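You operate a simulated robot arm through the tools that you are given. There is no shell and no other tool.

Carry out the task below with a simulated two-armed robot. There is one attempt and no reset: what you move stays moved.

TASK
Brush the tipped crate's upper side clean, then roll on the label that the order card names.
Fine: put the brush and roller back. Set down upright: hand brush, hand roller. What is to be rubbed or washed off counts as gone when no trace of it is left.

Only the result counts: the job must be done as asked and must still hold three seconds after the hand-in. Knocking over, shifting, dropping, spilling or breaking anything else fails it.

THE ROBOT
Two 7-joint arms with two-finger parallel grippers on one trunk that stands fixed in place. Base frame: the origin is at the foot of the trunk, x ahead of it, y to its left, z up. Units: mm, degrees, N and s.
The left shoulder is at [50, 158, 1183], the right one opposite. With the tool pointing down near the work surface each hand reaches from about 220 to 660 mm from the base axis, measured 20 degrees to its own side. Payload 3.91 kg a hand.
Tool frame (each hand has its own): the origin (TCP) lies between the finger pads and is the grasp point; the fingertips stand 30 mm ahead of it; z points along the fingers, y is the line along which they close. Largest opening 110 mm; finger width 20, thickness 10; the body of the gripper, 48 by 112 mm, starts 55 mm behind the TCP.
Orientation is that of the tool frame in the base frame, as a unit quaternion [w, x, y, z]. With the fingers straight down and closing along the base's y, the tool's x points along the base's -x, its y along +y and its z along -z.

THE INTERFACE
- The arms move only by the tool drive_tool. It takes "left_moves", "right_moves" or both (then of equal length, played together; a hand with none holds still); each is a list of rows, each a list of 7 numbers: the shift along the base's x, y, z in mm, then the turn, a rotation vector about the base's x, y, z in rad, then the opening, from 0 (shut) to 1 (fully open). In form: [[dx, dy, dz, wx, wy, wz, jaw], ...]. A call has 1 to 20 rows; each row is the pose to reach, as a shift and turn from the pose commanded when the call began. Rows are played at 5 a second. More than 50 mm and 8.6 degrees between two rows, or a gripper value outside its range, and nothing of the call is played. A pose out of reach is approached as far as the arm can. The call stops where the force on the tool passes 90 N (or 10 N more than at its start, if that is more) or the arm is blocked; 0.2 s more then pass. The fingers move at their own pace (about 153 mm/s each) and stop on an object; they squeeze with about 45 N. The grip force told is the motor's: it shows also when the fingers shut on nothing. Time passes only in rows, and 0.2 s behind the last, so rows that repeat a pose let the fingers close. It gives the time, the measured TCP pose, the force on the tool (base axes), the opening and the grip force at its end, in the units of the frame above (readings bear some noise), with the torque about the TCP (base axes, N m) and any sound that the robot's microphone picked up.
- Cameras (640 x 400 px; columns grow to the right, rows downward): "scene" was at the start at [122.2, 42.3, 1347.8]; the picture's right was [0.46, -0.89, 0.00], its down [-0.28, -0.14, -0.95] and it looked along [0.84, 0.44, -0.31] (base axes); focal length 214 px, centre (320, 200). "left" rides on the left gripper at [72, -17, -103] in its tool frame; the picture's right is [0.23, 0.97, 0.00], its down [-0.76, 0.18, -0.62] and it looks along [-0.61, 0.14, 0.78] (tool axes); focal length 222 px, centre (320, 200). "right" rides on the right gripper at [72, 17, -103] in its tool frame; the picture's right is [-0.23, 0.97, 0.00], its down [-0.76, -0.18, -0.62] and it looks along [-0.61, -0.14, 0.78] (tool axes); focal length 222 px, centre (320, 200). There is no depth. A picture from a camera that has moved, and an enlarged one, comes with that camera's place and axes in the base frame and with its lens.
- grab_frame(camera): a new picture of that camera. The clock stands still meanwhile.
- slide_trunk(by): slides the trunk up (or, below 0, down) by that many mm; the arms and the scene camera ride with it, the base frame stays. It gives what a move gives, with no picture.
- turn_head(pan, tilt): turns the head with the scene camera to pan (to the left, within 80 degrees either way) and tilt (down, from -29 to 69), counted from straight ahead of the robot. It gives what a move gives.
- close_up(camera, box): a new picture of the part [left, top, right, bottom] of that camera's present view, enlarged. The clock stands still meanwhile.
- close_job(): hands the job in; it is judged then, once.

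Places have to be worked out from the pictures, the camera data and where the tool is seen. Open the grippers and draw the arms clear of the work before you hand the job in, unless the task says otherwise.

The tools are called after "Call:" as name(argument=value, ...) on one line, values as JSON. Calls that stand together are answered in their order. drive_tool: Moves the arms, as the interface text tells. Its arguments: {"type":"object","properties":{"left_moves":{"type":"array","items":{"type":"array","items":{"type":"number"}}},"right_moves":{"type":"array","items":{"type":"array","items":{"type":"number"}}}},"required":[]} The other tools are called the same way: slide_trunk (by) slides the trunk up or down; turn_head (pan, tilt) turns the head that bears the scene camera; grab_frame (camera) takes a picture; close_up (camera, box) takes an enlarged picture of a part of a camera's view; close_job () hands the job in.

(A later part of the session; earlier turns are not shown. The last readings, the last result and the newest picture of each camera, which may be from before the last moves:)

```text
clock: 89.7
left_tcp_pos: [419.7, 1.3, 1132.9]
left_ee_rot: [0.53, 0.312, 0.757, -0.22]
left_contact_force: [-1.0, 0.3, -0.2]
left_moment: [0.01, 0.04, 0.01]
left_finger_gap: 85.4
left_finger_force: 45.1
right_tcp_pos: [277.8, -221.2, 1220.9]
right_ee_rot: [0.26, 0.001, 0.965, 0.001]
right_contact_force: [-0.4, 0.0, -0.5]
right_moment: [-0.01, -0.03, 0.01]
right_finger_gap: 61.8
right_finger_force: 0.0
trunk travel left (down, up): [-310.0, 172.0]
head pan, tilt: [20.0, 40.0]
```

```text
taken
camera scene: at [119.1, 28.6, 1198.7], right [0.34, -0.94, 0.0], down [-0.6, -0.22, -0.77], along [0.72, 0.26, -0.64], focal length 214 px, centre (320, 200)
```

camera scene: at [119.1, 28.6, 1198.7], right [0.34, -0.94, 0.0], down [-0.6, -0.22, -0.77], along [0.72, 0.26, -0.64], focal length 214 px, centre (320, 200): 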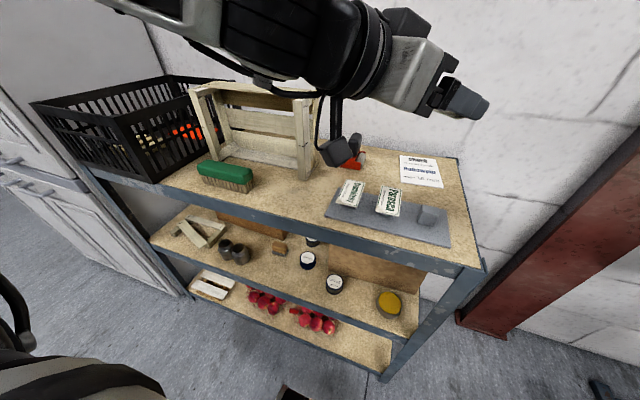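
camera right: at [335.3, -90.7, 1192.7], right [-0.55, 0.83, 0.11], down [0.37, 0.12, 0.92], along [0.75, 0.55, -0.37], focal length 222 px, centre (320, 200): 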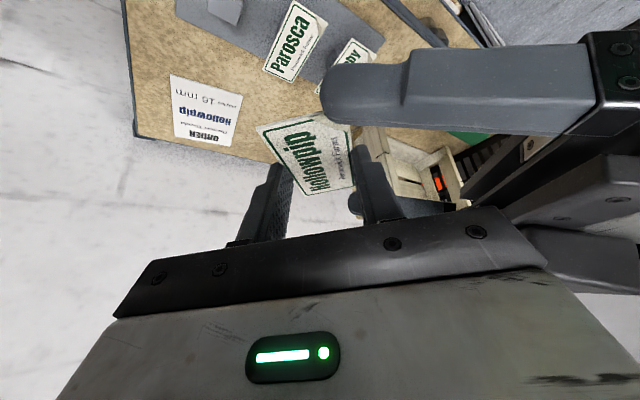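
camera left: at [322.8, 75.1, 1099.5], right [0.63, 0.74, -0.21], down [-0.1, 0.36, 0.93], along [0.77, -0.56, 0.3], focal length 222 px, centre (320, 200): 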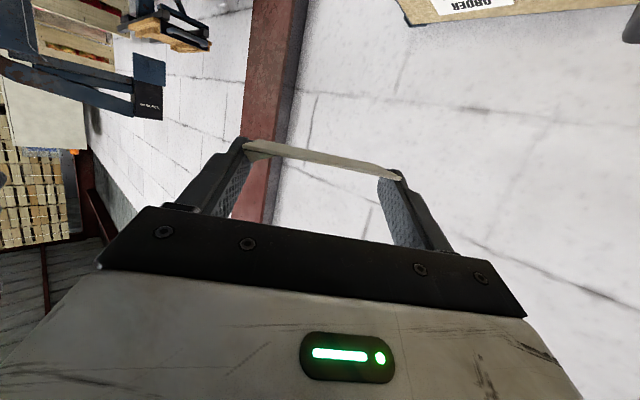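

The label is safely in the left hand. Raise the trunk back up, then swing the left hand to point forward and carry the label above the slat.

Call:
slide_trunk(by=170)

Call:
drive_tool(left_moves=[[10, 36, -5, 0, 0, 0.0785, 0.7], [20, 72, -10, 0, 0, 0.157, 0.7], [30, 108, -15, 0, 0, 0.2355, 0.7], [42, 144, -25, 0, 0, 0.314, 0.7], [55, 180, -40, 0, 0, 0.3925, 0.7], [70, 216, -55, 0, 0, 0.471, 0.7], [85, 252, -70, 0, 0, 0.5495, 0.7], [100, 288, -85, 0, 0, 0.628, 0.7], [120, 324, -98, 0, 0, 0.7065, 0.7], [140, 359, -112, 0, 0, 0.785, 0.7]])

Call:
grab_frame(camera="left")

Call:
grab_frame(camera="scene")

```text
clock: 91.7
left_tcp_pos: [419.9, 1.8, 1301.1]
left_ee_rot: [0.53, 0.311, 0.758, -0.219]
left_contact_force: [0.9, -0.3, 0.1]
left_moment: [0.0, 0.0, 0.02]
left_finger_gap: 85.5
left_finger_force: 45.0
right_tcp_pos: [277.3, -221.5, 1390.3]
right_ee_rot: [0.259, -0.001, 0.966, 0.001]
right_contact_force: [-0.1, -0.4, 0.4]
right_moment: [0.02, 0.0, -0.01]
right_finger_gap: 61.5
right_finger_force: 0.0
trunk travel left (down, up): [-480.0, 2.0]
head pan, tilt: [20.0, 40.0]
```

```text
clock: 93.9
left_tcp_pos: [560.0, 360.6, 1187.7]
left_ee_rot: [0.574, -0.002, 0.819, 0.001]
left_contact_force: [0.7, 0.5, 0.0]
left_moment: [-0.02, 0.01, 0.02]
left_finger_gap: 85.2
left_finger_force: 44.7
right_tcp_pos: [278.5, -222.5, 1390.3]
right_ee_rot: [0.259, 0.001, 0.966, 0.0]
right_contact_force: [0.7, 0.2, -0.5]
right_moment: [0.02, -0.02, 0.02]
right_finger_gap: 61.5
right_finger_force: 0.1
trunk travel left (down, up): [-480.0, 2.0]
head pan, tilt: [20.0, 40.0]
```

```text
taken
camera left: at [439.0, 343.4, 1157.1], right [-0.08, 0.97, -0.22], down [-0.33, 0.18, 0.93], along [0.94, 0.15, 0.3], focal length 222 px, centre (320, 200)
```

left: 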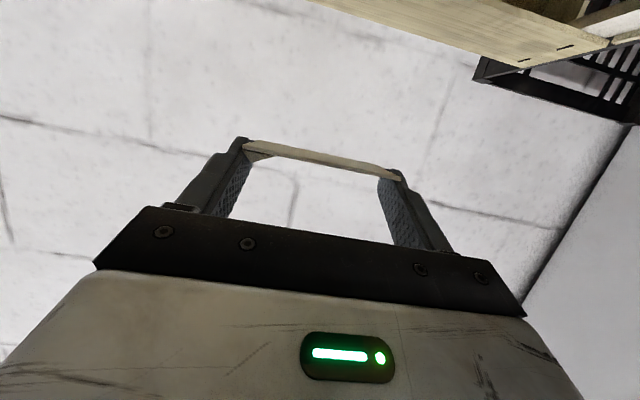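

```text
taken
camera scene: at [119.5, 28.8, 1368.6], right [0.34, -0.94, 0.0], down [-0.6, -0.22, -0.77], along [0.72, 0.26, -0.64], focal length 214 px, centre (320, 200)
```

scene: 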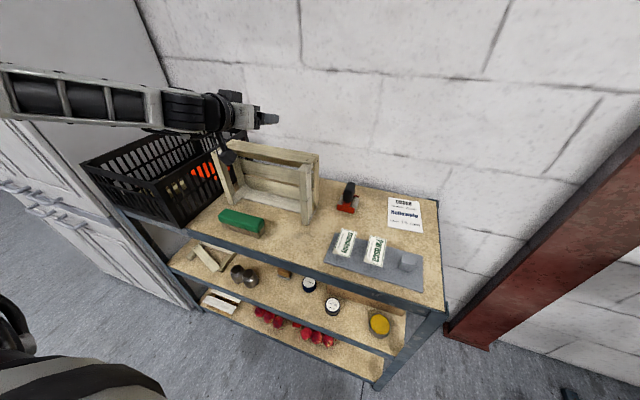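

Two views of the slat agree: top at z≈1072.7, x≈582–645. Move the label over the slat's centre line (TCP x≈590.4) and lower to ~12 mm above fingertip contact.

Call:
drive_tool(left_moves=[[12, 0, -20, 0, 0, 0, 0.7], [24, 0, -40, 0, 0, 0, 0.7], [30.4, 0, -60, 0, 0, 0, 0.7], [30.4, 0, -75, 0, 0, 0, 0.7], [30.4, 0, -82, 0, 0, 0, 0.7]])

Call:
grab_frame(camera="left")

Call:
close_up(camera="scene", box=[200, 90, 340, 190])

Call:
close_up(camera="right", box=[480, 80, 640, 220])

```text
clock: 95.1
left_tcp_pos: [590.0, 363.6, 1125.3]
left_ee_rot: [0.569, -0.001, 0.822, 0.0]
left_contact_force: [-0.1, 0.9, -0.2]
left_moment: [0.0, 0.04, 0.01]
left_finger_gap: 85.3
left_finger_force: 44.8
left hand out of reach, approached as far as the arm can: row 4, 5
right_tcp_pos: [277.6, -221.0, 1391.1]
right_ee_rot: [0.258, 0.0, 0.966, 0.0]
right_contact_force: [-0.6, 0.3, -0.5]
right_moment: [0.04, 0.0, 0.03]
right_finger_gap: 61.4
right_finger_force: 0.1
trunk travel left (down, up): [-480.0, 2.0]
head pan, tilt: [20.0, 40.0]
```

```text
taken
camera left: at [469.1, 347.2, 1094.9], right [-0.08, 0.97, -0.21], down [-0.32, 0.18, 0.93], along [0.94, 0.14, 0.29], focal length 222 px, centre (320, 200)
```

left: 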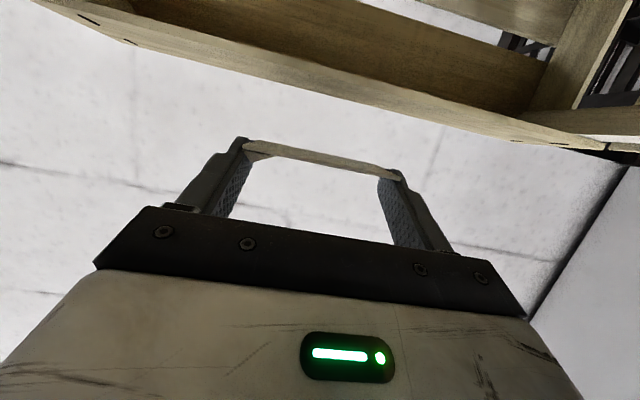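

```text
4.00 times, centred on (270, 140) of scene
camera zoom: at [119.3, 28.8, 1368.7], right [0.34, -0.94, 0.0], down [-0.6, -0.22, -0.77], along [0.72, 0.26, -0.64], focal length 858 px, centre (520, 440)
```

zoom: 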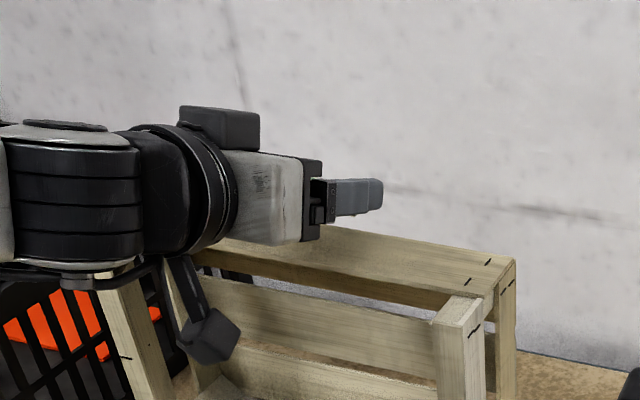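

```text
2.86 times, centred on (560, 150) of right
camera zoom: at [163.6, -205.1, 1444.1], right [0.2, 0.97, 0.11], down [0.35, -0.18, 0.92], along [0.92, -0.14, -0.37], focal length 635 px, centre (-366, 343)
```

zoom: 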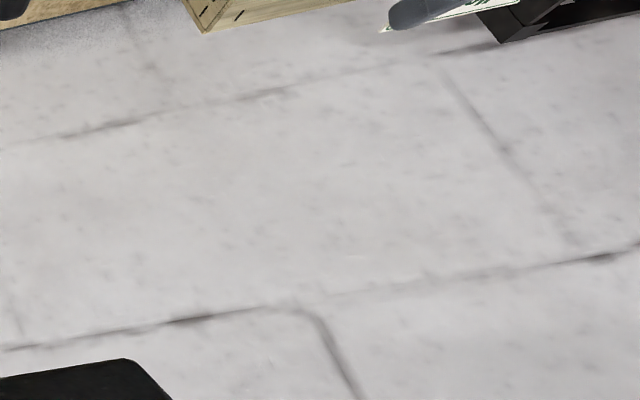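

Reached a low limit for this trunk height; I'll back up 12 mm, restore the exact tilt, and lower with the trunk instead.

Call:
drive_tool(left_moves=[[0, -1, 8, 0, -0.005, 0, 0.7], [0, -3, 14, 0, -0.01, 0, 0.7], [0, -3, 14, 0, -0.01, 0, 0.7]])

Call:
slide_trunk(by=-32)

Call:
close_up(camera="scene", box=[220, 90, 340, 180])

Call:
grab_frame(camera="left")

```text
clock: 95.9
left_tcp_pos: [590.6, 359.9, 1141.2]
left_ee_rot: [0.577, -0.002, 0.817, 0.001]
left_contact_force: [-0.4, -0.5, 0.0]
left_moment: [0.01, -0.04, 0.01]
left_finger_gap: 85.3
left_finger_force: 45.0
right_tcp_pos: [277.5, -223.2, 1391.2]
right_ee_rot: [0.259, 0.0, 0.966, 0.0]
right_contact_force: [-0.1, 0.1, -0.2]
right_moment: [-0.02, 0.0, -0.01]
right_finger_gap: 61.6
right_finger_force: 0.0
trunk travel left (down, up): [-480.0, 2.0]
head pan, tilt: [20.0, 40.0]
```

```text
clock: 96.6
left_tcp_pos: [589.4, 361.7, 1107.7]
left_ee_rot: [0.578, -0.002, 0.816, 0.001]
left_contact_force: [0.4, -0.4, 0.5]
left_moment: [-0.01, 0.03, 0.04]
left_finger_gap: 85.3
left_finger_force: 45.6
right_tcp_pos: [276.7, -221.8, 1358.8]
right_ee_rot: [0.26, -0.001, 0.966, 0.002]
right_contact_force: [0.7, 0.0, -1.2]
right_moment: [-0.01, -0.02, 0.01]
right_finger_gap: 61.5
right_finger_force: 0.0
trunk travel left (down, up): [-448.0, 34.0]
head pan, tilt: [20.0, 40.0]
```

```text
4.44 times, centred on (280, 135) of scene
camera zoom: at [119.0, 28.5, 1336.7], right [0.34, -0.94, 0.0], down [-0.6, -0.22, -0.77], along [0.72, 0.26, -0.64], focal length 953 px, centre (498, 489)
```

zoom: 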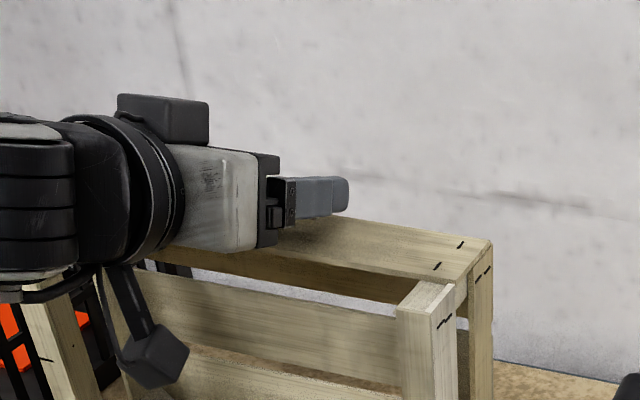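

```text
taken
camera left: at [469.6, 343.4, 1074.7], right [-0.08, 0.97, -0.22], down [-0.33, 0.18, 0.93], along [0.94, 0.14, 0.31], focal length 222 px, centre (320, 200)
```

left: 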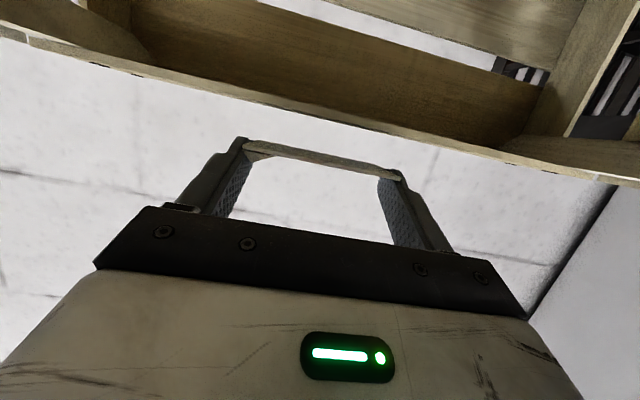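

Now about 15 mm above expected touch. Correct the tiny over-tilt and lower 10 mm with the trunk, then feel for contact.

Call:
drive_tool(left_moves=[[0, 0, 0, 0, 0.011, 0, 0.7], [0, 0, 0, 0, 0.011, 0, 0.7]])

Call:
slide_trunk(by=-10)

Call:
slide_trunk(by=-3)

Call:
close_up(camera="scene", box=[220, 80, 340, 170])

```text
clock: 97.2
left_tcp_pos: [589.7, 360.3, 1108.1]
left_ee_rot: [0.573, -0.002, 0.82, 0.0]
left_contact_force: [-0.2, 0.2, 0.0]
left_moment: [-0.01, 0.02, 0.01]
left_finger_gap: 85.5
left_finger_force: 44.7
right_tcp_pos: [278.6, -221.8, 1359.1]
right_ee_rot: [0.258, 0.0, 0.966, 0.0]
right_contact_force: [-0.5, 0.2, -0.5]
right_moment: [0.01, -0.01, 0.02]
right_finger_gap: 61.4
right_finger_force: 0.0
trunk travel left (down, up): [-448.0, 34.0]
head pan, tilt: [20.0, 40.0]
```

```text
clock: 97.8
left_tcp_pos: [589.3, 360.2, 1099.2]
left_ee_rot: [0.573, -0.002, 0.82, 0.001]
left_contact_force: [0.0, 0.1, -0.6]
left_moment: [-0.01, 0.01, 0.01]
left_finger_gap: 85.4
left_finger_force: 45.5
right_tcp_pos: [277.5, -223.9, 1348.7]
right_ee_rot: [0.26, 0.0, 0.966, 0.001]
right_contact_force: [-0.4, 0.3, 0.4]
right_moment: [-0.02, -0.03, -0.02]
right_finger_gap: 61.8
right_finger_force: 0.1
trunk travel left (down, up): [-438.0, 44.0]
head pan, tilt: [20.0, 40.0]
```

```text
clock: 98.3
left_tcp_pos: [589.8, 360.0, 1095.7]
left_ee_rot: [0.573, 0.0, 0.82, 0.0]
left_contact_force: [-0.2, 0.1, 0.6]
left_moment: [0.0, 0.03, 0.01]
left_finger_gap: 85.4
left_finger_force: 45.2
right_tcp_pos: [277.5, -222.1, 1346.5]
right_ee_rot: [0.26, 0.0, 0.966, 0.001]
right_contact_force: [-0.1, 0.8, -0.7]
right_moment: [-0.01, 0.0, 0.03]
right_finger_gap: 61.6
right_finger_force: 0.1
trunk travel left (down, up): [-435.0, 47.0]
head pan, tilt: [20.0, 40.0]
```

```text
4.44 times, centred on (280, 125) of scene
camera zoom: at [119.1, 28.5, 1323.7], right [0.34, -0.94, 0.0], down [-0.6, -0.22, -0.77], along [0.72, 0.26, -0.64], focal length 953 px, centre (498, 533)
```

zoom: 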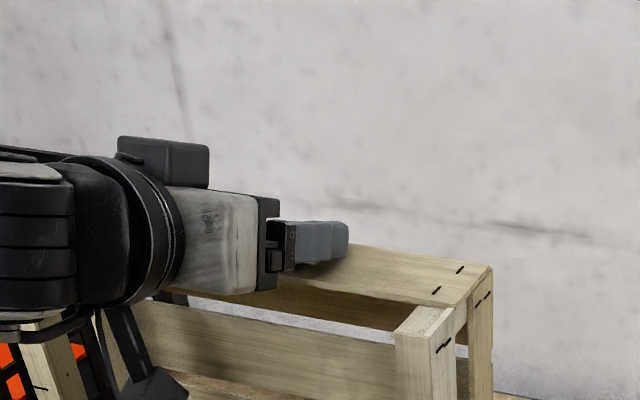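

Fingertips are very close to the slat; still no contact force. Lower in 1.5 mm steps.

Call:
slide_trunk(by=-1.5)

Call:
slide_trunk(by=-1.5)

Call:
slide_trunk(by=-1)

```text
clock: 98.8
left_tcp_pos: [589.6, 360.4, 1093.6]
left_ee_rot: [0.573, -0.001, 0.82, 0.0]
left_contact_force: [0.9, -0.2, -0.1]
left_moment: [-0.04, -0.01, -0.01]
left_finger_gap: 85.4
left_finger_force: 44.9
right_tcp_pos: [278.4, -221.7, 1345.0]
right_ee_rot: [0.259, 0.0, 0.966, 0.001]
right_contact_force: [-0.2, -0.5, -0.7]
right_moment: [0.03, -0.01, -0.01]
right_finger_gap: 61.8
right_finger_force: 0.2
trunk travel left (down, up): [-434.0, 49.0]
head pan, tilt: [20.0, 40.0]
```

```text
clock: 99.3
left_tcp_pos: [590.1, 361.1, 1092.4]
left_ee_rot: [0.574, -0.002, 0.819, 0.001]
left_contact_force: [1.3, 0.1, 0.1]
left_moment: [0.0, -0.03, -0.01]
left_finger_gap: 85.8
left_finger_force: 44.9
right_tcp_pos: [277.8, -222.5, 1343.1]
right_ee_rot: [0.258, 0.0, 0.966, 0.0]
right_contact_force: [0.4, -0.4, -1.0]
right_moment: [-0.01, 0.0, 0.01]
right_finger_gap: 61.6
right_finger_force: 0.0
trunk travel left (down, up): [-432.0, 50.0]
head pan, tilt: [20.0, 40.0]
```

```text
clock: 99.9
left_tcp_pos: [590.2, 360.4, 1090.9]
left_ee_rot: [0.572, -0.001, 0.82, 0.0]
left_contact_force: [1.6, 0.0, -0.4]
left_moment: [-0.05, -0.01, 0.01]
left_finger_gap: 85.4
left_finger_force: 45.0
right_tcp_pos: [277.3, -221.2, 1341.9]
right_ee_rot: [0.259, -0.001, 0.966, 0.001]
right_contact_force: [0.2, -0.8, 1.3]
right_moment: [0.0, -0.02, 0.01]
right_finger_gap: 61.5
right_finger_force: 0.0
trunk travel left (down, up): [-431.0, 51.0]
head pan, tilt: [20.0, 40.0]
```

No contact yet (rounded tips reach less far). Keep stepping down 1 mm at a time.

Call:
slide_trunk(by=-1)

Call:
slide_trunk(by=-1)

Call:
slide_trunk(by=-1)

```text
clock: 100.4
left_tcp_pos: [589.0, 361.4, 1090.0]
left_ee_rot: [0.573, -0.001, 0.82, 0.0]
left_contact_force: [0.1, 0.4, 0.7]
left_moment: [-0.05, 0.01, 0.04]
left_finger_gap: 85.3
left_finger_force: 44.8
right_tcp_pos: [277.2, -222.5, 1340.5]
right_ee_rot: [0.259, 0.0, 0.966, 0.001]
right_contact_force: [0.8, -0.2, 0.3]
right_moment: [-0.02, 0.03, -0.02]
right_finger_gap: 61.6
right_finger_force: 0.0
trunk travel left (down, up): [-430.0, 52.0]
head pan, tilt: [20.0, 40.0]
```

```text
clock: 100.9
left_tcp_pos: [590.1, 359.8, 1090.2]
left_ee_rot: [0.573, -0.001, 0.819, 0.0]
left_contact_force: [-0.2, 1.0, 1.1]
left_moment: [0.07, -0.03, 0.01]
left_finger_gap: 85.2
left_finger_force: 45.1
right_tcp_pos: [277.2, -222.1, 1340.3]
right_ee_rot: [0.26, 0.0, 0.966, 0.0]
right_contact_force: [-0.8, 0.1, 0.4]
right_moment: [-0.02, -0.01, -0.03]
right_finger_gap: 61.7
right_finger_force: 0.2
trunk travel left (down, up): [-429.0, 53.0]
head pan, tilt: [20.0, 40.0]
```

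```text
clock: 101.4
left_tcp_pos: [589.2, 360.8, 1089.5]
left_ee_rot: [0.574, -0.001, 0.819, 0.0]
left_contact_force: [0.6, 0.3, 4.4]
left_moment: [0.16, -0.14, -0.03]
left_finger_gap: 85.4
left_finger_force: 45.4
right_tcp_pos: [276.9, -222.6, 1338.7]
right_ee_rot: [0.26, 0.0, 0.966, 0.001]
right_contact_force: [0.0, 0.4, -0.1]
right_moment: [0.02, -0.04, 0.01]
right_finger_gap: 61.7
right_finger_force: 0.1
trunk travel left (down, up): [-428.0, 54.0]
head pan, tilt: [20.0, 40.0]
```

Contact: 4.4 N at TCP z≈1089.5, which matches the label's underside (or the tips) meeting the slat. Check the view before releasing.

Call:
close_up(camera="left", box=[180, 80, 460, 240])

Call:
close_up(camera="scene", box=[240, 100, 320, 160])

Call:
close_up(camera="right", box=[520, 50, 640, 150])

```text
2.29 times, centred on (320, 160) of left
camera zoom: at [469.4, 343.5, 1057.0], right [-0.08, 0.97, -0.21], down [-0.33, 0.18, 0.93], along [0.94, 0.14, 0.3], focal length 508 px, centre (320, 291)
```

zoom: 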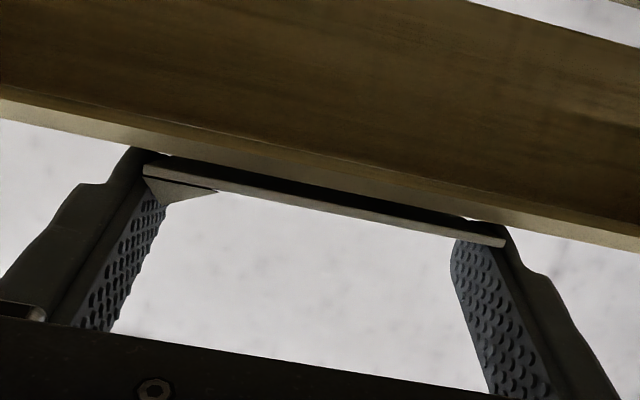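

```text
6.67 times, centred on (280, 130) of scene
camera zoom: at [118.8, 28.3, 1316.8], right [0.34, -0.94, 0.0], down [-0.6, -0.22, -0.77], along [0.72, 0.26, -0.64], focal length 1430 px, centre (587, 667)
```

zoom: 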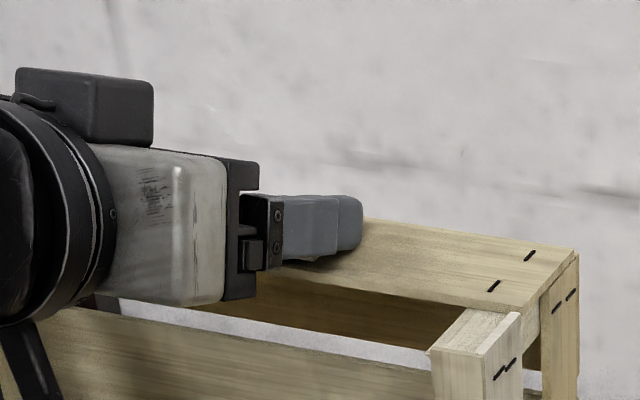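

```text
4.00 times, centred on (580, 100) of right
camera zoom: at [163.0, -205.7, 1392.1], right [0.2, 0.97, 0.12], down [0.35, -0.18, 0.92], along [0.92, -0.14, -0.37], focal length 888 px, centre (-720, 600)
```

zoom: 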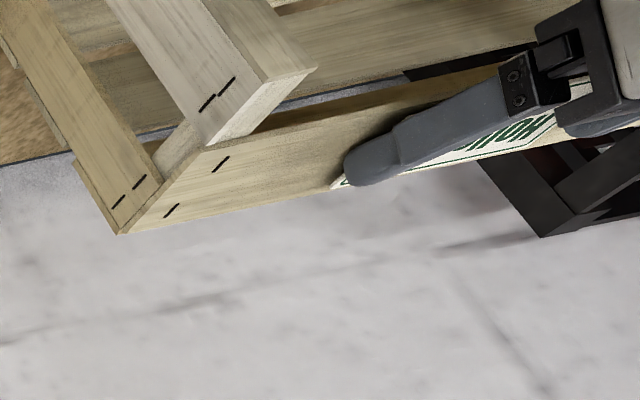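

Label hovers ~3 mm over the slat, tips touching, well centred. Open the left jaw slowly so it drops flat onto the slat.

Call:
drive_tool(left_moves=[[0, 0, 0, 0, 0, 0, 0.79], [0, 0, 0, 0, 0, 0, 0.82], [0, 0, 0, 0, 0, 0, 0.88], [0, 0, 0, 0, 0, 0, 0.95], [0, 0, 0, 0, 0, 0, 1.0], [0, 0, 0, 0, 0, 0, 1.0]])

Call:
close_up(camera="left", box=[160, 80, 480, 260])

Call:
close_up(camera="right", box=[520, 50, 640, 150])

```text
clock: 102.8
left_tcp_pos: [589.4, 360.1, 1090.0]
left_ee_rot: [0.573, 0.0, 0.819, -0.001]
left_contact_force: [-0.9, -2.8, 8.0]
left_moment: [0.12, -0.18, -0.09]
left_finger_gap: 108.6
left_finger_force: 0.0
right_tcp_pos: [277.1, -222.3, 1338.2]
right_ee_rot: [0.259, 0.0, 0.966, 0.0]
right_contact_force: [0.4, 0.2, 0.6]
right_moment: [0.02, 0.0, -0.02]
right_finger_gap: 61.6
right_finger_force: 0.0
trunk travel left (down, up): [-428.0, 54.0]
head pan, tilt: [20.0, 40.0]
```

```text
2.00 times, centred on (320, 170) of left
camera zoom: at [468.9, 342.9, 1057.1], right [-0.08, 0.97, -0.21], down [-0.33, 0.18, 0.93], along [0.94, 0.14, 0.3], focal length 444 px, centre (320, 260)
```

zoom: 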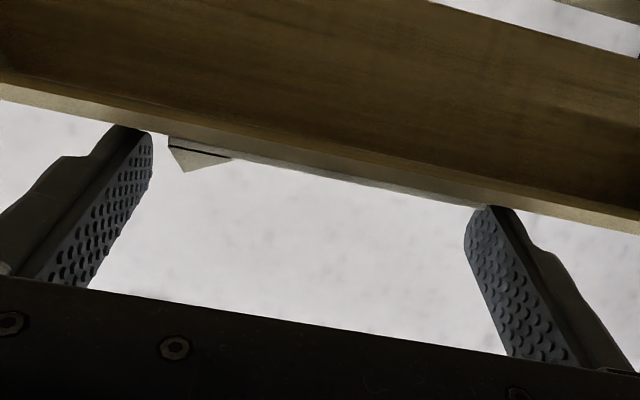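

```text
4.00 times, centred on (580, 100) of right
camera zoom: at [162.5, -206.4, 1392.0], right [0.2, 0.97, 0.12], down [0.35, -0.18, 0.92], along [0.92, -0.14, -0.37], focal length 888 px, centre (-720, 600)
```

zoom: 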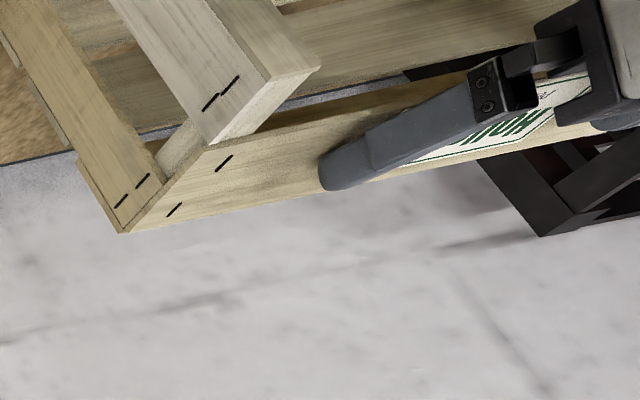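

The label is down flat on the slat. Lift the left hand straight up off the slat with the trunk and back away.

Call:
slide_trunk(by=30)

Call:
drive_tool(left_moves=[[-20, 0, 15, 0, 0, 0, 1], [-55, 0, 30, 0, 0, 0, 1], [-95, -20, 45, 0, 0, 0, 1], [-135, -50, 60, 0, 0, 0, 1]])

Call:
close_up(camera="scene", box=[200, 90, 340, 190])

Call:
close_up(camera="right", box=[500, 60, 640, 170])

Call:
grab_frame(camera="left")

```text
clock: 103.5
left_tcp_pos: [588.9, 360.8, 1118.2]
left_ee_rot: [0.572, -0.001, 0.82, 0.0]
left_contact_force: [0.6, -0.8, 0.0]
left_moment: [0.01, 0.0, 0.01]
left_finger_gap: 109.8
left_finger_force: 0.0
right_tcp_pos: [277.9, -221.3, 1369.7]
right_ee_rot: [0.26, -0.001, 0.966, 0.001]
right_contact_force: [0.1, 0.4, 0.5]
right_moment: [-0.03, 0.0, -0.01]
right_finger_gap: 61.8
right_finger_force: 0.1
trunk travel left (down, up): [-458.0, 24.0]
head pan, tilt: [20.0, 40.0]
```

```text
refused: row 4 steps farther than a row can; nothing moved
```

```text
4.00 times, centred on (270, 140) of scene
camera zoom: at [119.4, 28.6, 1346.7], right [0.34, -0.94, 0.0], down [-0.6, -0.22, -0.77], along [0.72, 0.26, -0.64], focal length 858 px, centre (520, 440)
```

zoom: 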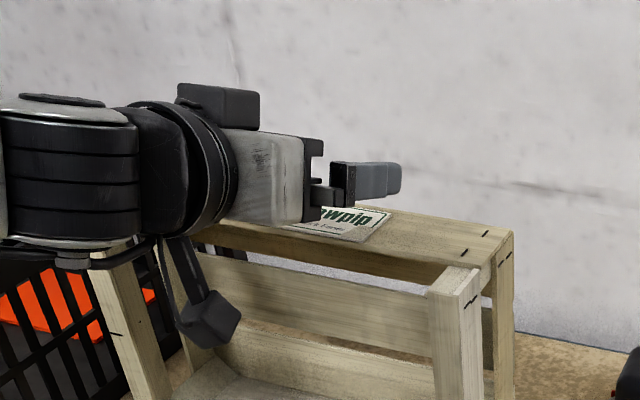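

```text
3.64 times, centred on (570, 115) of right
camera zoom: at [163.7, -205.3, 1422.0], right [0.2, 0.97, 0.11], down [0.35, -0.18, 0.92], along [0.92, -0.14, -0.37], focal length 808 px, centre (-589, 509)
```

zoom: 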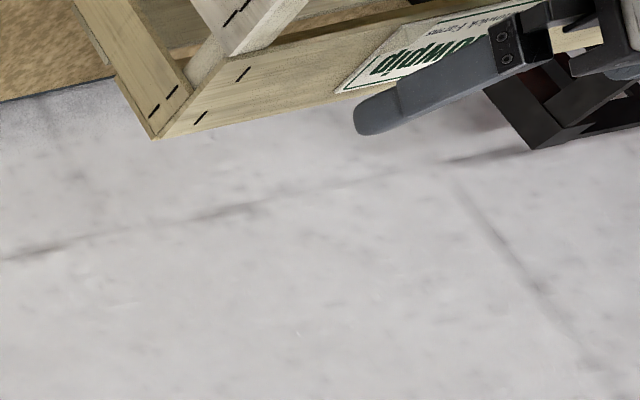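

```text
taken
camera left: at [469.3, 343.9, 1085.4], right [-0.08, 0.97, -0.21], down [-0.32, 0.18, 0.93], along [0.94, 0.14, 0.3], focal length 222 px, centre (320, 200)
```

left: 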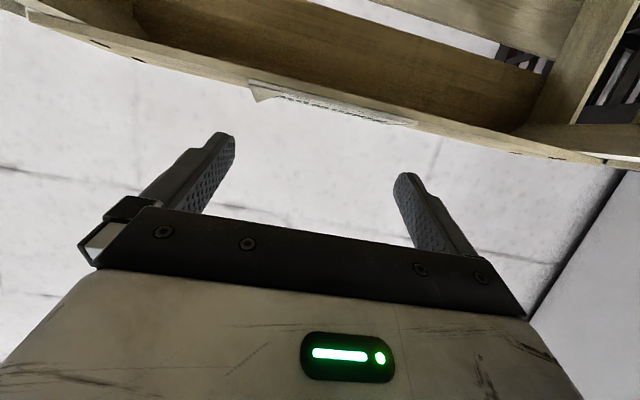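

Label stays on the slat as the hand rises. Back the hand away for an unobstructed look.

Call:
drive_tool(left_moves=[[-20, 0, 15, 0, 0, 0, 1], [-50, 0, 30, 0, 0, 0, 1], [-85, -15, 45, 0, 0, 0, 1], [-115, -35, 55, 0, 0, 0, 1], [-150, -55, 65, 0, 0, 0, 1], [-180, -80, 75, 0, 0, 0, 1]])

Call:
close_up(camera="scene", box=[200, 100, 340, 190])

Call:
close_up(camera="right", box=[500, 60, 640, 170])

Call:
grab_frame(camera="left")

```text
clock: 104.9
left_tcp_pos: [431.2, 286.3, 1199.5]
left_ee_rot: [0.572, -0.001, 0.82, 0.001]
left_contact_force: [0.0, -0.2, -0.2]
left_moment: [0.01, 0.04, 0.03]
left_finger_gap: 109.8
left_finger_force: 0.0
left hand out of reach, approached as far as the arm can: row 6
right_tcp_pos: [277.6, -223.4, 1368.3]
right_ee_rot: [0.258, -0.001, 0.966, 0.001]
right_contact_force: [-0.2, 0.4, -1.2]
right_moment: [0.01, -0.05, -0.01]
right_finger_gap: 61.6
right_finger_force: 0.0
trunk travel left (down, up): [-458.0, 24.0]
head pan, tilt: [20.0, 40.0]
```

```text
4.44 times, centred on (270, 145) of scene
camera zoom: at [119.3, 27.1, 1346.7], right [0.34, -0.94, 0.0], down [-0.6, -0.22, -0.77], along [0.72, 0.26, -0.64], focal length 953 px, centre (542, 444)
```

zoom: 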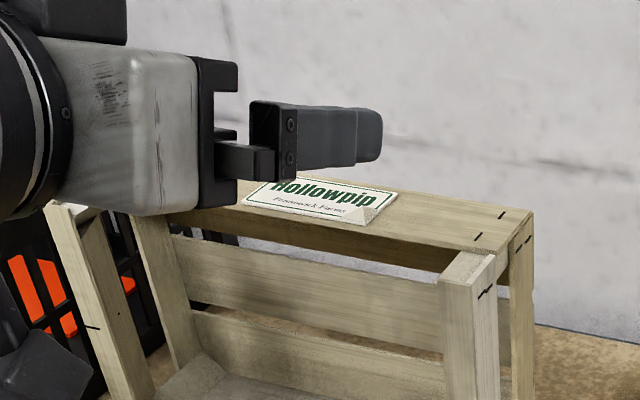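

```text
3.64 times, centred on (570, 115) of right
camera zoom: at [163.6, -206.9, 1421.7], right [0.2, 0.97, 0.12], down [0.35, -0.18, 0.92], along [0.92, -0.14, -0.37], focal length 808 px, centre (-589, 509)
```

zoom: 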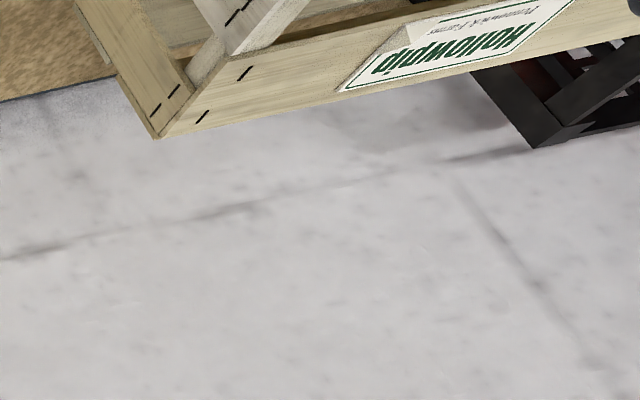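

```text
taken
camera left: at [311.4, 270.4, 1167.6], right [-0.08, 0.97, -0.21], down [-0.32, 0.18, 0.93], along [0.94, 0.14, 0.3], focal length 222 px, centre (320, 200)
```

left: 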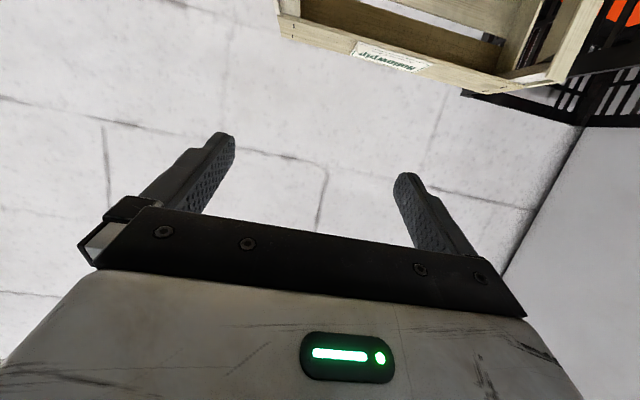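

The label lies flat, straight and fully on the slat. Now the roller: bring the left hand (tilted 45°) toward it to look with its camera and test reach.

Call:
drive_tool(left_moves=[[10, -25, -5, 0, 0.087, 0, 1], [20, -50, -10, 0, 0.174, 0, 1], [30, -75, -15, 0, 0.262, 0, 1], [40, -100, -20, 0, 0.349, 0, 1], [50, -125, -30, 0, 0.436, 0, 1], [60, -140, -50, 0, 0.436, 0, 1]])

Call:
slide_trunk(by=-120)

Call:
grab_frame(camera="left")

Call:
grab_frame(camera="scene")

```text
clock: 106.3
left_tcp_pos: [495.3, 147.6, 1149.3]
left_ee_rot: [0.382, -0.001, 0.924, 0.001]
left_contact_force: [0.2, -0.7, 0.1]
left_moment: [0.05, 0.04, -0.01]
left_finger_gap: 109.7
left_finger_force: 0.0
right_tcp_pos: [278.3, -223.0, 1368.2]
right_ee_rot: [0.259, -0.001, 0.966, 0.001]
right_contact_force: [-0.7, 0.3, 0.2]
right_moment: [0.01, 0.01, -0.05]
right_finger_gap: 61.5
right_finger_force: 0.1
trunk travel left (down, up): [-458.0, 24.0]
head pan, tilt: [20.0, 40.0]
```

```text
clock: 107.8
left_tcp_pos: [495.7, 148.1, 1029.7]
left_ee_rot: [0.383, -0.002, 0.924, 0.001]
left_contact_force: [-0.5, 0.0, 0.8]
left_moment: [0.03, 0.0, 0.01]
left_finger_gap: 109.8
left_finger_force: 0.1
right_tcp_pos: [277.4, -221.9, 1248.9]
right_ee_rot: [0.26, 0.0, 0.966, 0.001]
right_contact_force: [-0.4, -0.4, 0.2]
right_moment: [-0.01, 0.0, 0.02]
right_finger_gap: 61.4
right_finger_force: 0.1
trunk travel left (down, up): [-338.0, 144.0]
head pan, tilt: [20.0, 40.0]
```

```text
taken
camera left: at [373.0, 131.4, 1052.1], right [-0.16, 0.97, -0.16], down [0.1, 0.18, 0.98], along [0.98, 0.14, -0.12], focal length 222 px, centre (320, 200)
```

left: 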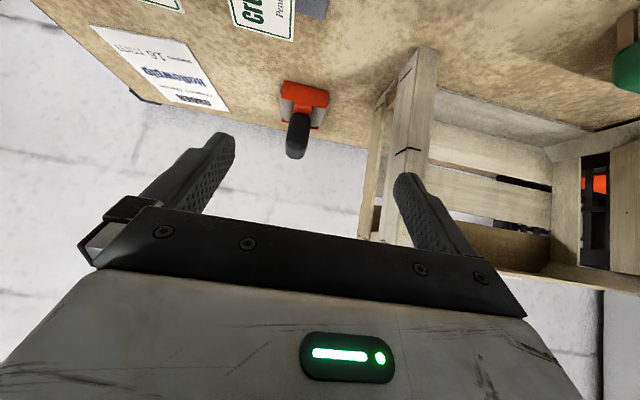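

```text
taken
camera scene: at [119.1, 28.5, 1226.8], right [0.34, -0.94, 0.0], down [-0.6, -0.22, -0.77], along [0.72, 0.26, -0.64], focal length 214 px, centre (320, 200)
```

scene: 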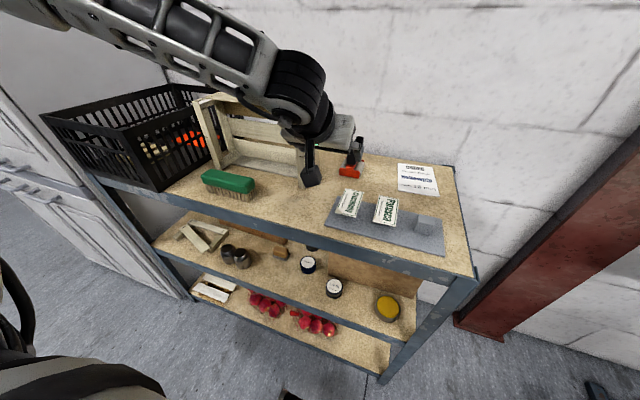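

Reach is fine here. Zoom on the roller from this low frontal view.

Call:
close_up(camera="left", box=[250, 60, 370, 180])

Call:
close_up(camera="scene", box=[320, 120, 400, 190])

Call:
close_up(camera="right", box=[400, 0, 560, 120])

```text
3.33 times, centred on (310, 120) of left
camera zoom: at [373.0, 131.4, 1052.1], right [-0.16, 0.97, -0.16], down [0.1, 0.18, 0.98], along [0.98, 0.14, -0.12], focal length 740 px, centre (353, 467)
```

zoom: 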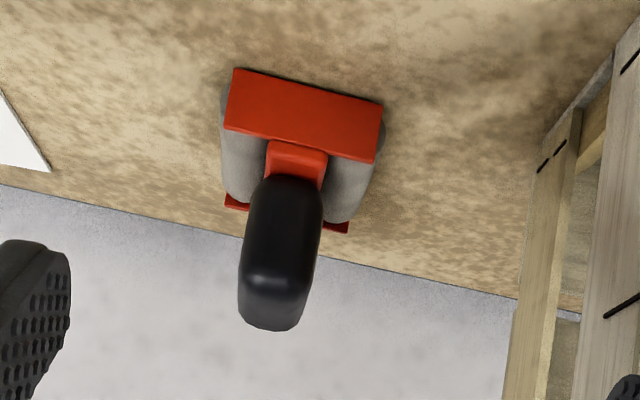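

```text
5.71 times, centred on (360, 155) of scene
camera zoom: at [119.1, 28.5, 1226.8], right [0.34, -0.94, 0.0], down [-0.6, -0.22, -0.77], along [0.72, 0.26, -0.64], focal length 1226 px, centre (91, 457)
```

zoom: 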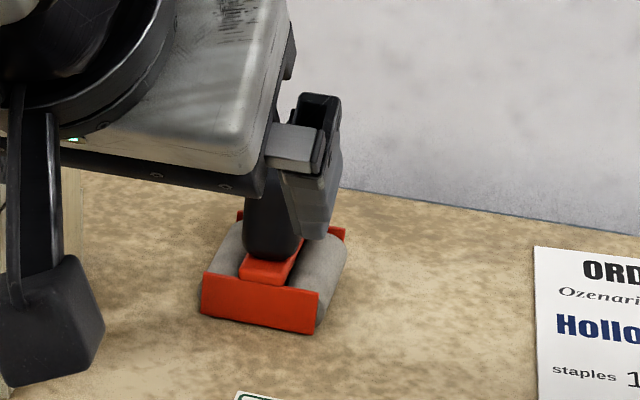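

```text
3.33 times, centred on (480, 60) of right
camera zoom: at [163.3, -205.4, 1302.1], right [0.2, 0.97, 0.11], down [0.35, -0.18, 0.92], along [0.92, -0.14, -0.37], focal length 740 px, centre (-213, 667)
```

zoom: 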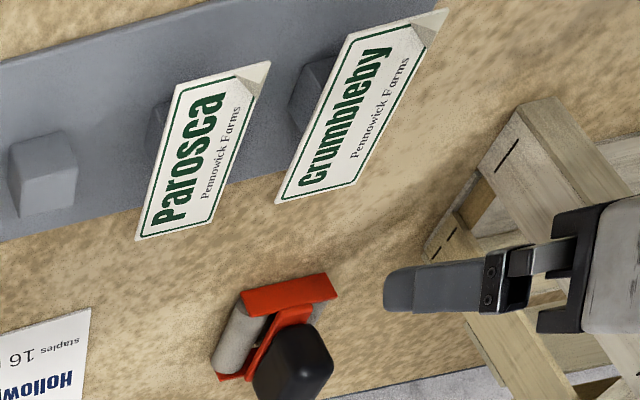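

The handle reads as an upright grip, x≈650–692, y≈116–144, z≈905–958, on a frame with two rollers. Approach along the 45° tool axis with a moderately open jaw; first to a pre-grasp point.

Call:
drive_tool(left_moves=[[30, -5, -5, 0, 0, 0, 0.75], [60, -10, -10, 0, 0, 0, 0.75], [90, -15, -15, 0, 0, 0, 0.75], [115, -18, -25, 0, 0, 0, 0.75]])

Call:
grab_frame(camera="left")

Call:
close_up(camera="scene", box=[300, 100, 420, 190])

```text
clock: 108.8
left_tcp_pos: [600.5, 146.8, 1009.1]
left_ee_rot: [0.382, -0.001, 0.924, 0.0]
left_contact_force: [-0.7, 0.0, -0.7]
left_moment: [-0.01, 0.02, 0.04]
left_finger_gap: 82.3
left_finger_force: 0.0
left hand out of reach, approached as far as the arm can: row 4
right_tcp_pos: [278.1, -223.4, 1248.4]
right_ee_rot: [0.259, 0.0, 0.966, 0.0]
right_contact_force: [0.1, -0.8, -0.6]
right_moment: [0.02, -0.01, 0.0]
right_finger_gap: 61.6
right_finger_force: 0.0
trunk travel left (down, up): [-338.0, 144.0]
head pan, tilt: [20.0, 40.0]
```

```text
taken
camera left: at [477.0, 129.3, 1030.6], right [-0.16, 0.97, -0.16], down [0.1, 0.18, 0.98], along [0.98, 0.14, -0.13], focal length 222 px, centre (320, 200)
```

left: 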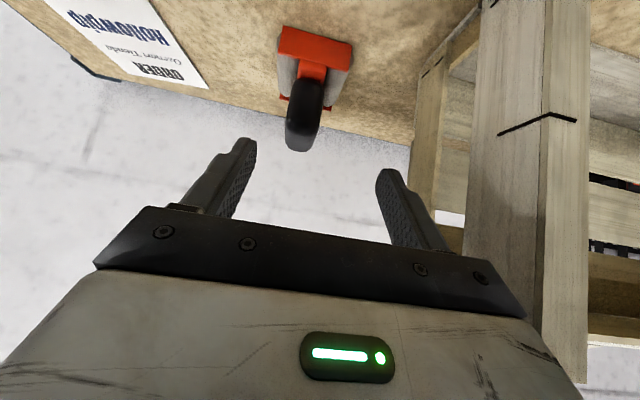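

```text
4.44 times, centred on (360, 145) of scene
camera zoom: at [119.3, 28.5, 1226.7], right [0.34, -0.94, 0.0], down [-0.6, -0.22, -0.77], along [0.72, 0.26, -0.64], focal length 953 px, centre (142, 444)
```

zoom: 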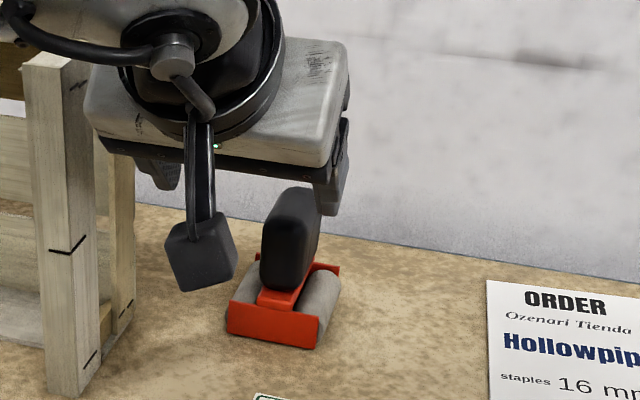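

Here the left arm stops at y≈147 with yaw 0 (handle is at y≈130). I'll try a lower trunk with the hand raised relative to it, which previously allowed more inward reach.

Call:
drive_tool(left_moves=[[-20, 0, 30, 0, 0, 0, 0.75], [-40, 0, 60, 0, 0, 0, 0.75], [-50, 0, 100, 0, 0, 0, 0.75]])

Call:
slide_trunk(by=-120)

Call:
drive_tool(left_moves=[[15, -5, 5, 0, 0, 0, 0.75], [30, -10, 10, 0, 0, 0, 0.75], [45, -16, 10, 0, 0, 0, 0.75], [60, -17, 0, 0, 0, 0, 0.75], [75, -17, -10, 0, 0, 0, 0.75]])

```text
clock: 109.6
left_tcp_pos: [549.2, 146.4, 1108.8]
left_ee_rot: [0.381, 0.0, 0.925, -0.001]
left_contact_force: [0.7, -0.6, -0.2]
left_moment: [-0.02, 0.0, 0.02]
left_finger_gap: 82.5
left_finger_force: 0.0
right_tcp_pos: [277.2, -223.1, 1249.1]
right_ee_rot: [0.26, 0.0, 0.966, 0.002]
right_contact_force: [0.6, -0.1, -0.8]
right_moment: [-0.04, 0.05, 0.01]
right_finger_gap: 61.5
right_finger_force: 0.1
trunk travel left (down, up): [-338.0, 144.0]
head pan, tilt: [20.0, 40.0]
```

```text
clock: 111.1
left_tcp_pos: [548.7, 147.3, 987.9]
left_ee_rot: [0.382, -0.001, 0.924, 0.0]
left_contact_force: [0.6, -0.6, -0.6]
left_moment: [-0.01, 0.0, 0.0]
left_finger_gap: 82.6
left_finger_force: 0.0
right_tcp_pos: [278.1, -222.6, 1129.4]
right_ee_rot: [0.259, -0.001, 0.966, 0.0]
right_contact_force: [0.0, -0.7, 0.5]
right_moment: [0.01, -0.01, 0.0]
right_finger_gap: 61.4
right_finger_force: 0.1
trunk travel left (down, up): [-218.0, 264.0]
head pan, tilt: [20.0, 40.0]
```

```text
clock: 112.3
left_tcp_pos: [607.4, 148.0, 975.3]
left_ee_rot: [0.384, 0.0, 0.923, -0.001]
left_contact_force: [0.6, -0.3, -0.8]
left_moment: [-0.01, 0.03, 0.01]
left_finger_gap: 82.5
left_finger_force: 0.0
left hand out of reach, approached as far as the arm can: row 3, 4, 5
right_tcp_pos: [278.2, -222.7, 1128.8]
right_ee_rot: [0.26, -0.001, 0.966, 0.0]
right_contact_force: [0.0, 0.6, 1.0]
right_moment: [0.01, 0.0, 0.03]
right_finger_gap: 61.6
right_finger_force: 0.0
trunk travel left (down, up): [-218.0, 264.0]
head pan, tilt: [20.0, 40.0]
```

The inward limit is geometric; a slight yaw of about -12° with 60° tilt should clear it. Apply that orientation here at the pre-grasp point.

Call:
drive_tool(left_moves=[[-5, 0, 4, -0.0095, -0.087, -0.0724, 0.75], [-5, -1, 6, -0.019, -0.174, -0.1448, 0.75], [-5, -2, 8, -0.0286, -0.2613, -0.2172, 0.75], [-5, -2, 8, -0.0286, -0.2613, -0.2172, 0.75]])

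Call:
grab_frame(camera="left")

Call:
close_up(camera="scene", box=[320, 60, 440, 150])

```text
clock: 113.3
left_tcp_pos: [602.4, 146.9, 983.7]
left_ee_rot: [0.497, 0.093, 0.861, -0.054]
left_contact_force: [0.4, -0.4, 0.5]
left_moment: [0.01, -0.04, -0.04]
left_finger_gap: 82.5
left_finger_force: 0.0
right_tcp_pos: [278.3, -221.6, 1128.8]
right_ee_rot: [0.259, 0.0, 0.966, 0.0]
right_contact_force: [-0.5, -0.1, 0.4]
right_moment: [-0.04, -0.02, -0.01]
right_finger_gap: 61.6
right_finger_force: 0.1
trunk travel left (down, up): [-218.0, 264.0]
head pan, tilt: [20.0, 40.0]
```

```text
taken
camera left: at [477.5, 157.9, 973.0], right [0.1, 0.98, -0.2], down [-0.12, 0.21, 0.97], along [0.99, -0.07, 0.13], focal length 222 px, centre (320, 200)
```

left: 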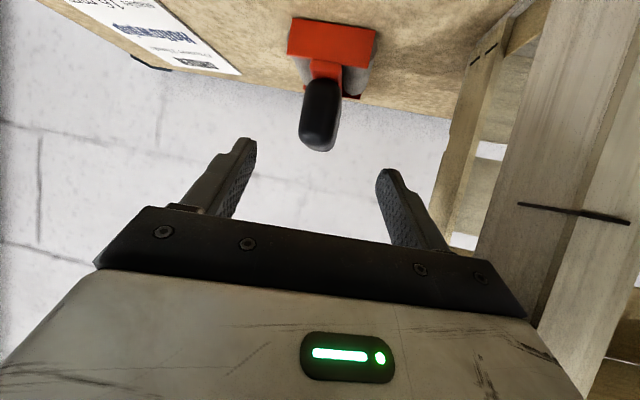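

```text
4.44 times, centred on (380, 105) of scene
camera zoom: at [119.1, 28.5, 1106.7], right [0.34, -0.94, 0.0], down [-0.6, -0.22, -0.77], along [0.72, 0.26, -0.64], focal length 953 px, centre (53, 622)
```

zoom: 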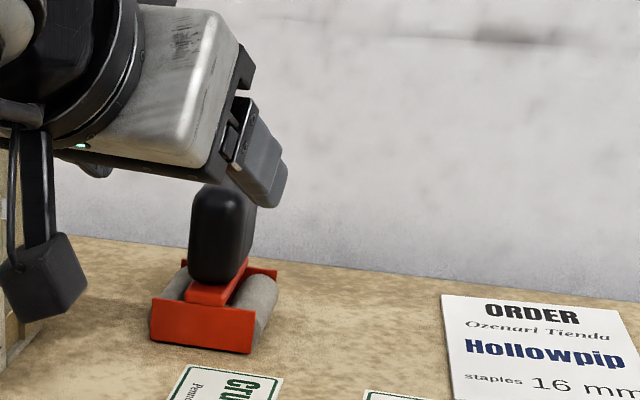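

Orientation reached and the handle is centred between the fingers. Advance along the tool axis to the handle (TCP ≈ (671,130,936)).

Call:
drive_tool(left_moves=[[17, -4, -12, 0, 0, 0, 0.75], [34, -8, -24, 0, 0, 0, 0.75], [51, -12.5, -36, 0, 0, 0, 0.75], [68.6, -17, -47.7, 0, 0, 0, 0.75]])

Call:
grab_frame(camera="left")

Call:
close_up(camera="scene", box=[320, 60, 440, 150])

Call:
close_up(camera="right", box=[400, 60, 560, 180])

```text
clock: 114.3
left_tcp_pos: [659.6, 140.1, 937.0]
left_ee_rot: [0.498, 0.093, 0.861, -0.054]
left_contact_force: [0.0, 0.7, -0.1]
left_moment: [-0.01, -0.01, 0.01]
left_finger_gap: 82.7
left_finger_force: 0.1
left hand out of reach, approached as far as the arm can: row 4
right_tcp_pos: [279.4, -222.4, 1128.2]
right_ee_rot: [0.259, 0.0, 0.966, 0.001]
right_contact_force: [0.0, -0.2, 0.1]
right_moment: [0.04, 0.0, -0.01]
right_finger_gap: 61.4
right_finger_force: 0.1
trunk travel left (down, up): [-218.0, 264.0]
head pan, tilt: [20.0, 40.0]
```

```text
taken
camera left: at [535.1, 150.5, 926.1], right [0.1, 0.98, -0.2], down [-0.12, 0.21, 0.97], along [0.99, -0.07, 0.13], focal length 222 px, centre (320, 200)
```

left: 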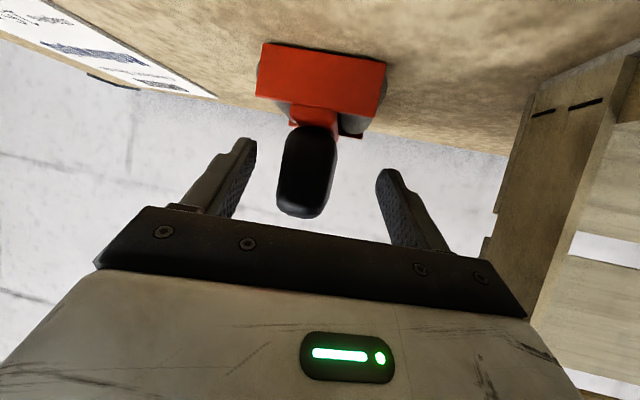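

```text
4.44 times, centred on (380, 105) of scene
camera zoom: at [119.3, 28.4, 1106.7], right [0.34, -0.94, 0.0], down [-0.6, -0.22, -0.77], along [0.72, 0.26, -0.64], focal length 953 px, centre (53, 622)
```

zoom: 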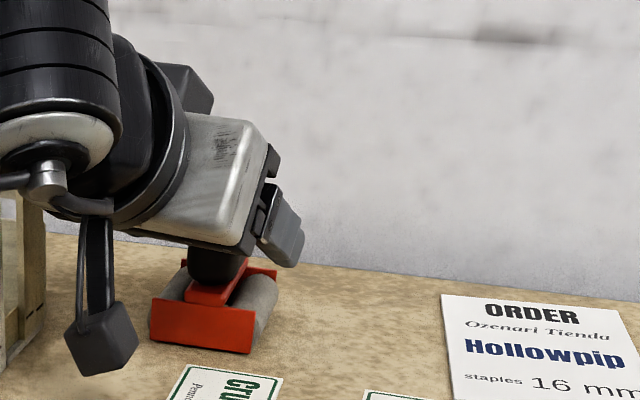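

```text
3.33 times, centred on (480, 120) of right
camera zoom: at [163.5, -205.5, 1182.0], right [0.2, 0.97, 0.11], down [0.35, -0.18, 0.92], along [0.92, -0.14, -0.37], focal length 740 px, centre (-213, 467)
```

zoom: 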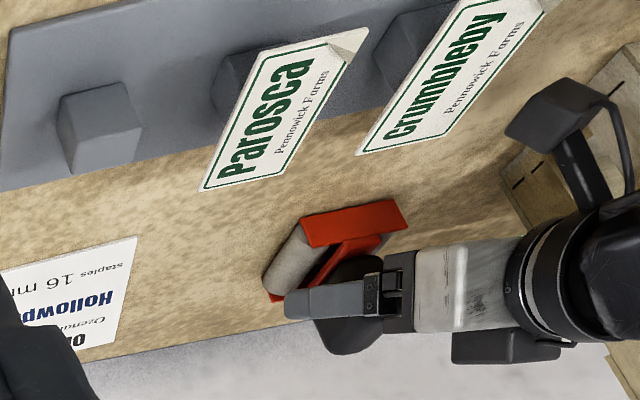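

Reached (659.6,140,937), nearly centred; I'll shift back a few mm to centre the jaw better on the handle and close gently.

Call:
drive_tool(left_moves=[[-3, -2, 0, 0, 0, 0, 0.7], [-5, -3.5, -1, 0, 0, 0, 0.6], [-5, -3.5, -1, 0, 0, 0, 0.5]])

Call:
close_up(camera="left", box=[180, 20, 460, 240])

```text
clock: 115.1
left_tcp_pos: [654.2, 135.5, 936.5]
left_ee_rot: [0.496, 0.093, 0.862, -0.054]
left_contact_force: [0.3, 0.4, 0.5]
left_moment: [-0.02, -0.02, 0.01]
left_finger_gap: 55.0
left_finger_force: 0.1
right_tcp_pos: [277.5, -222.3, 1128.7]
right_ee_rot: [0.259, 0.0, 0.966, 0.002]
right_contact_force: [0.3, 0.4, 0.4]
right_moment: [-0.04, 0.0, -0.01]
right_finger_gap: 61.7
right_finger_force: 0.1
trunk travel left (down, up): [-218.0, 264.0]
head pan, tilt: [20.0, 40.0]
```

```text
1.82 times, centred on (320, 130) of left
camera zoom: at [529.3, 147.7, 926.2], right [0.1, 0.98, -0.2], down [-0.12, 0.21, 0.97], along [0.99, -0.07, 0.13], focal length 404 px, centre (320, 327)
```

zoom: 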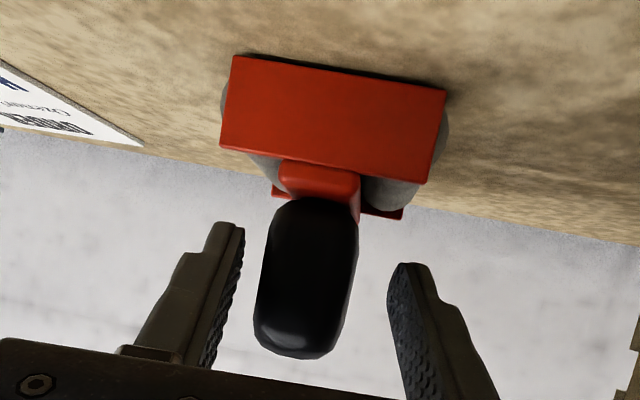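

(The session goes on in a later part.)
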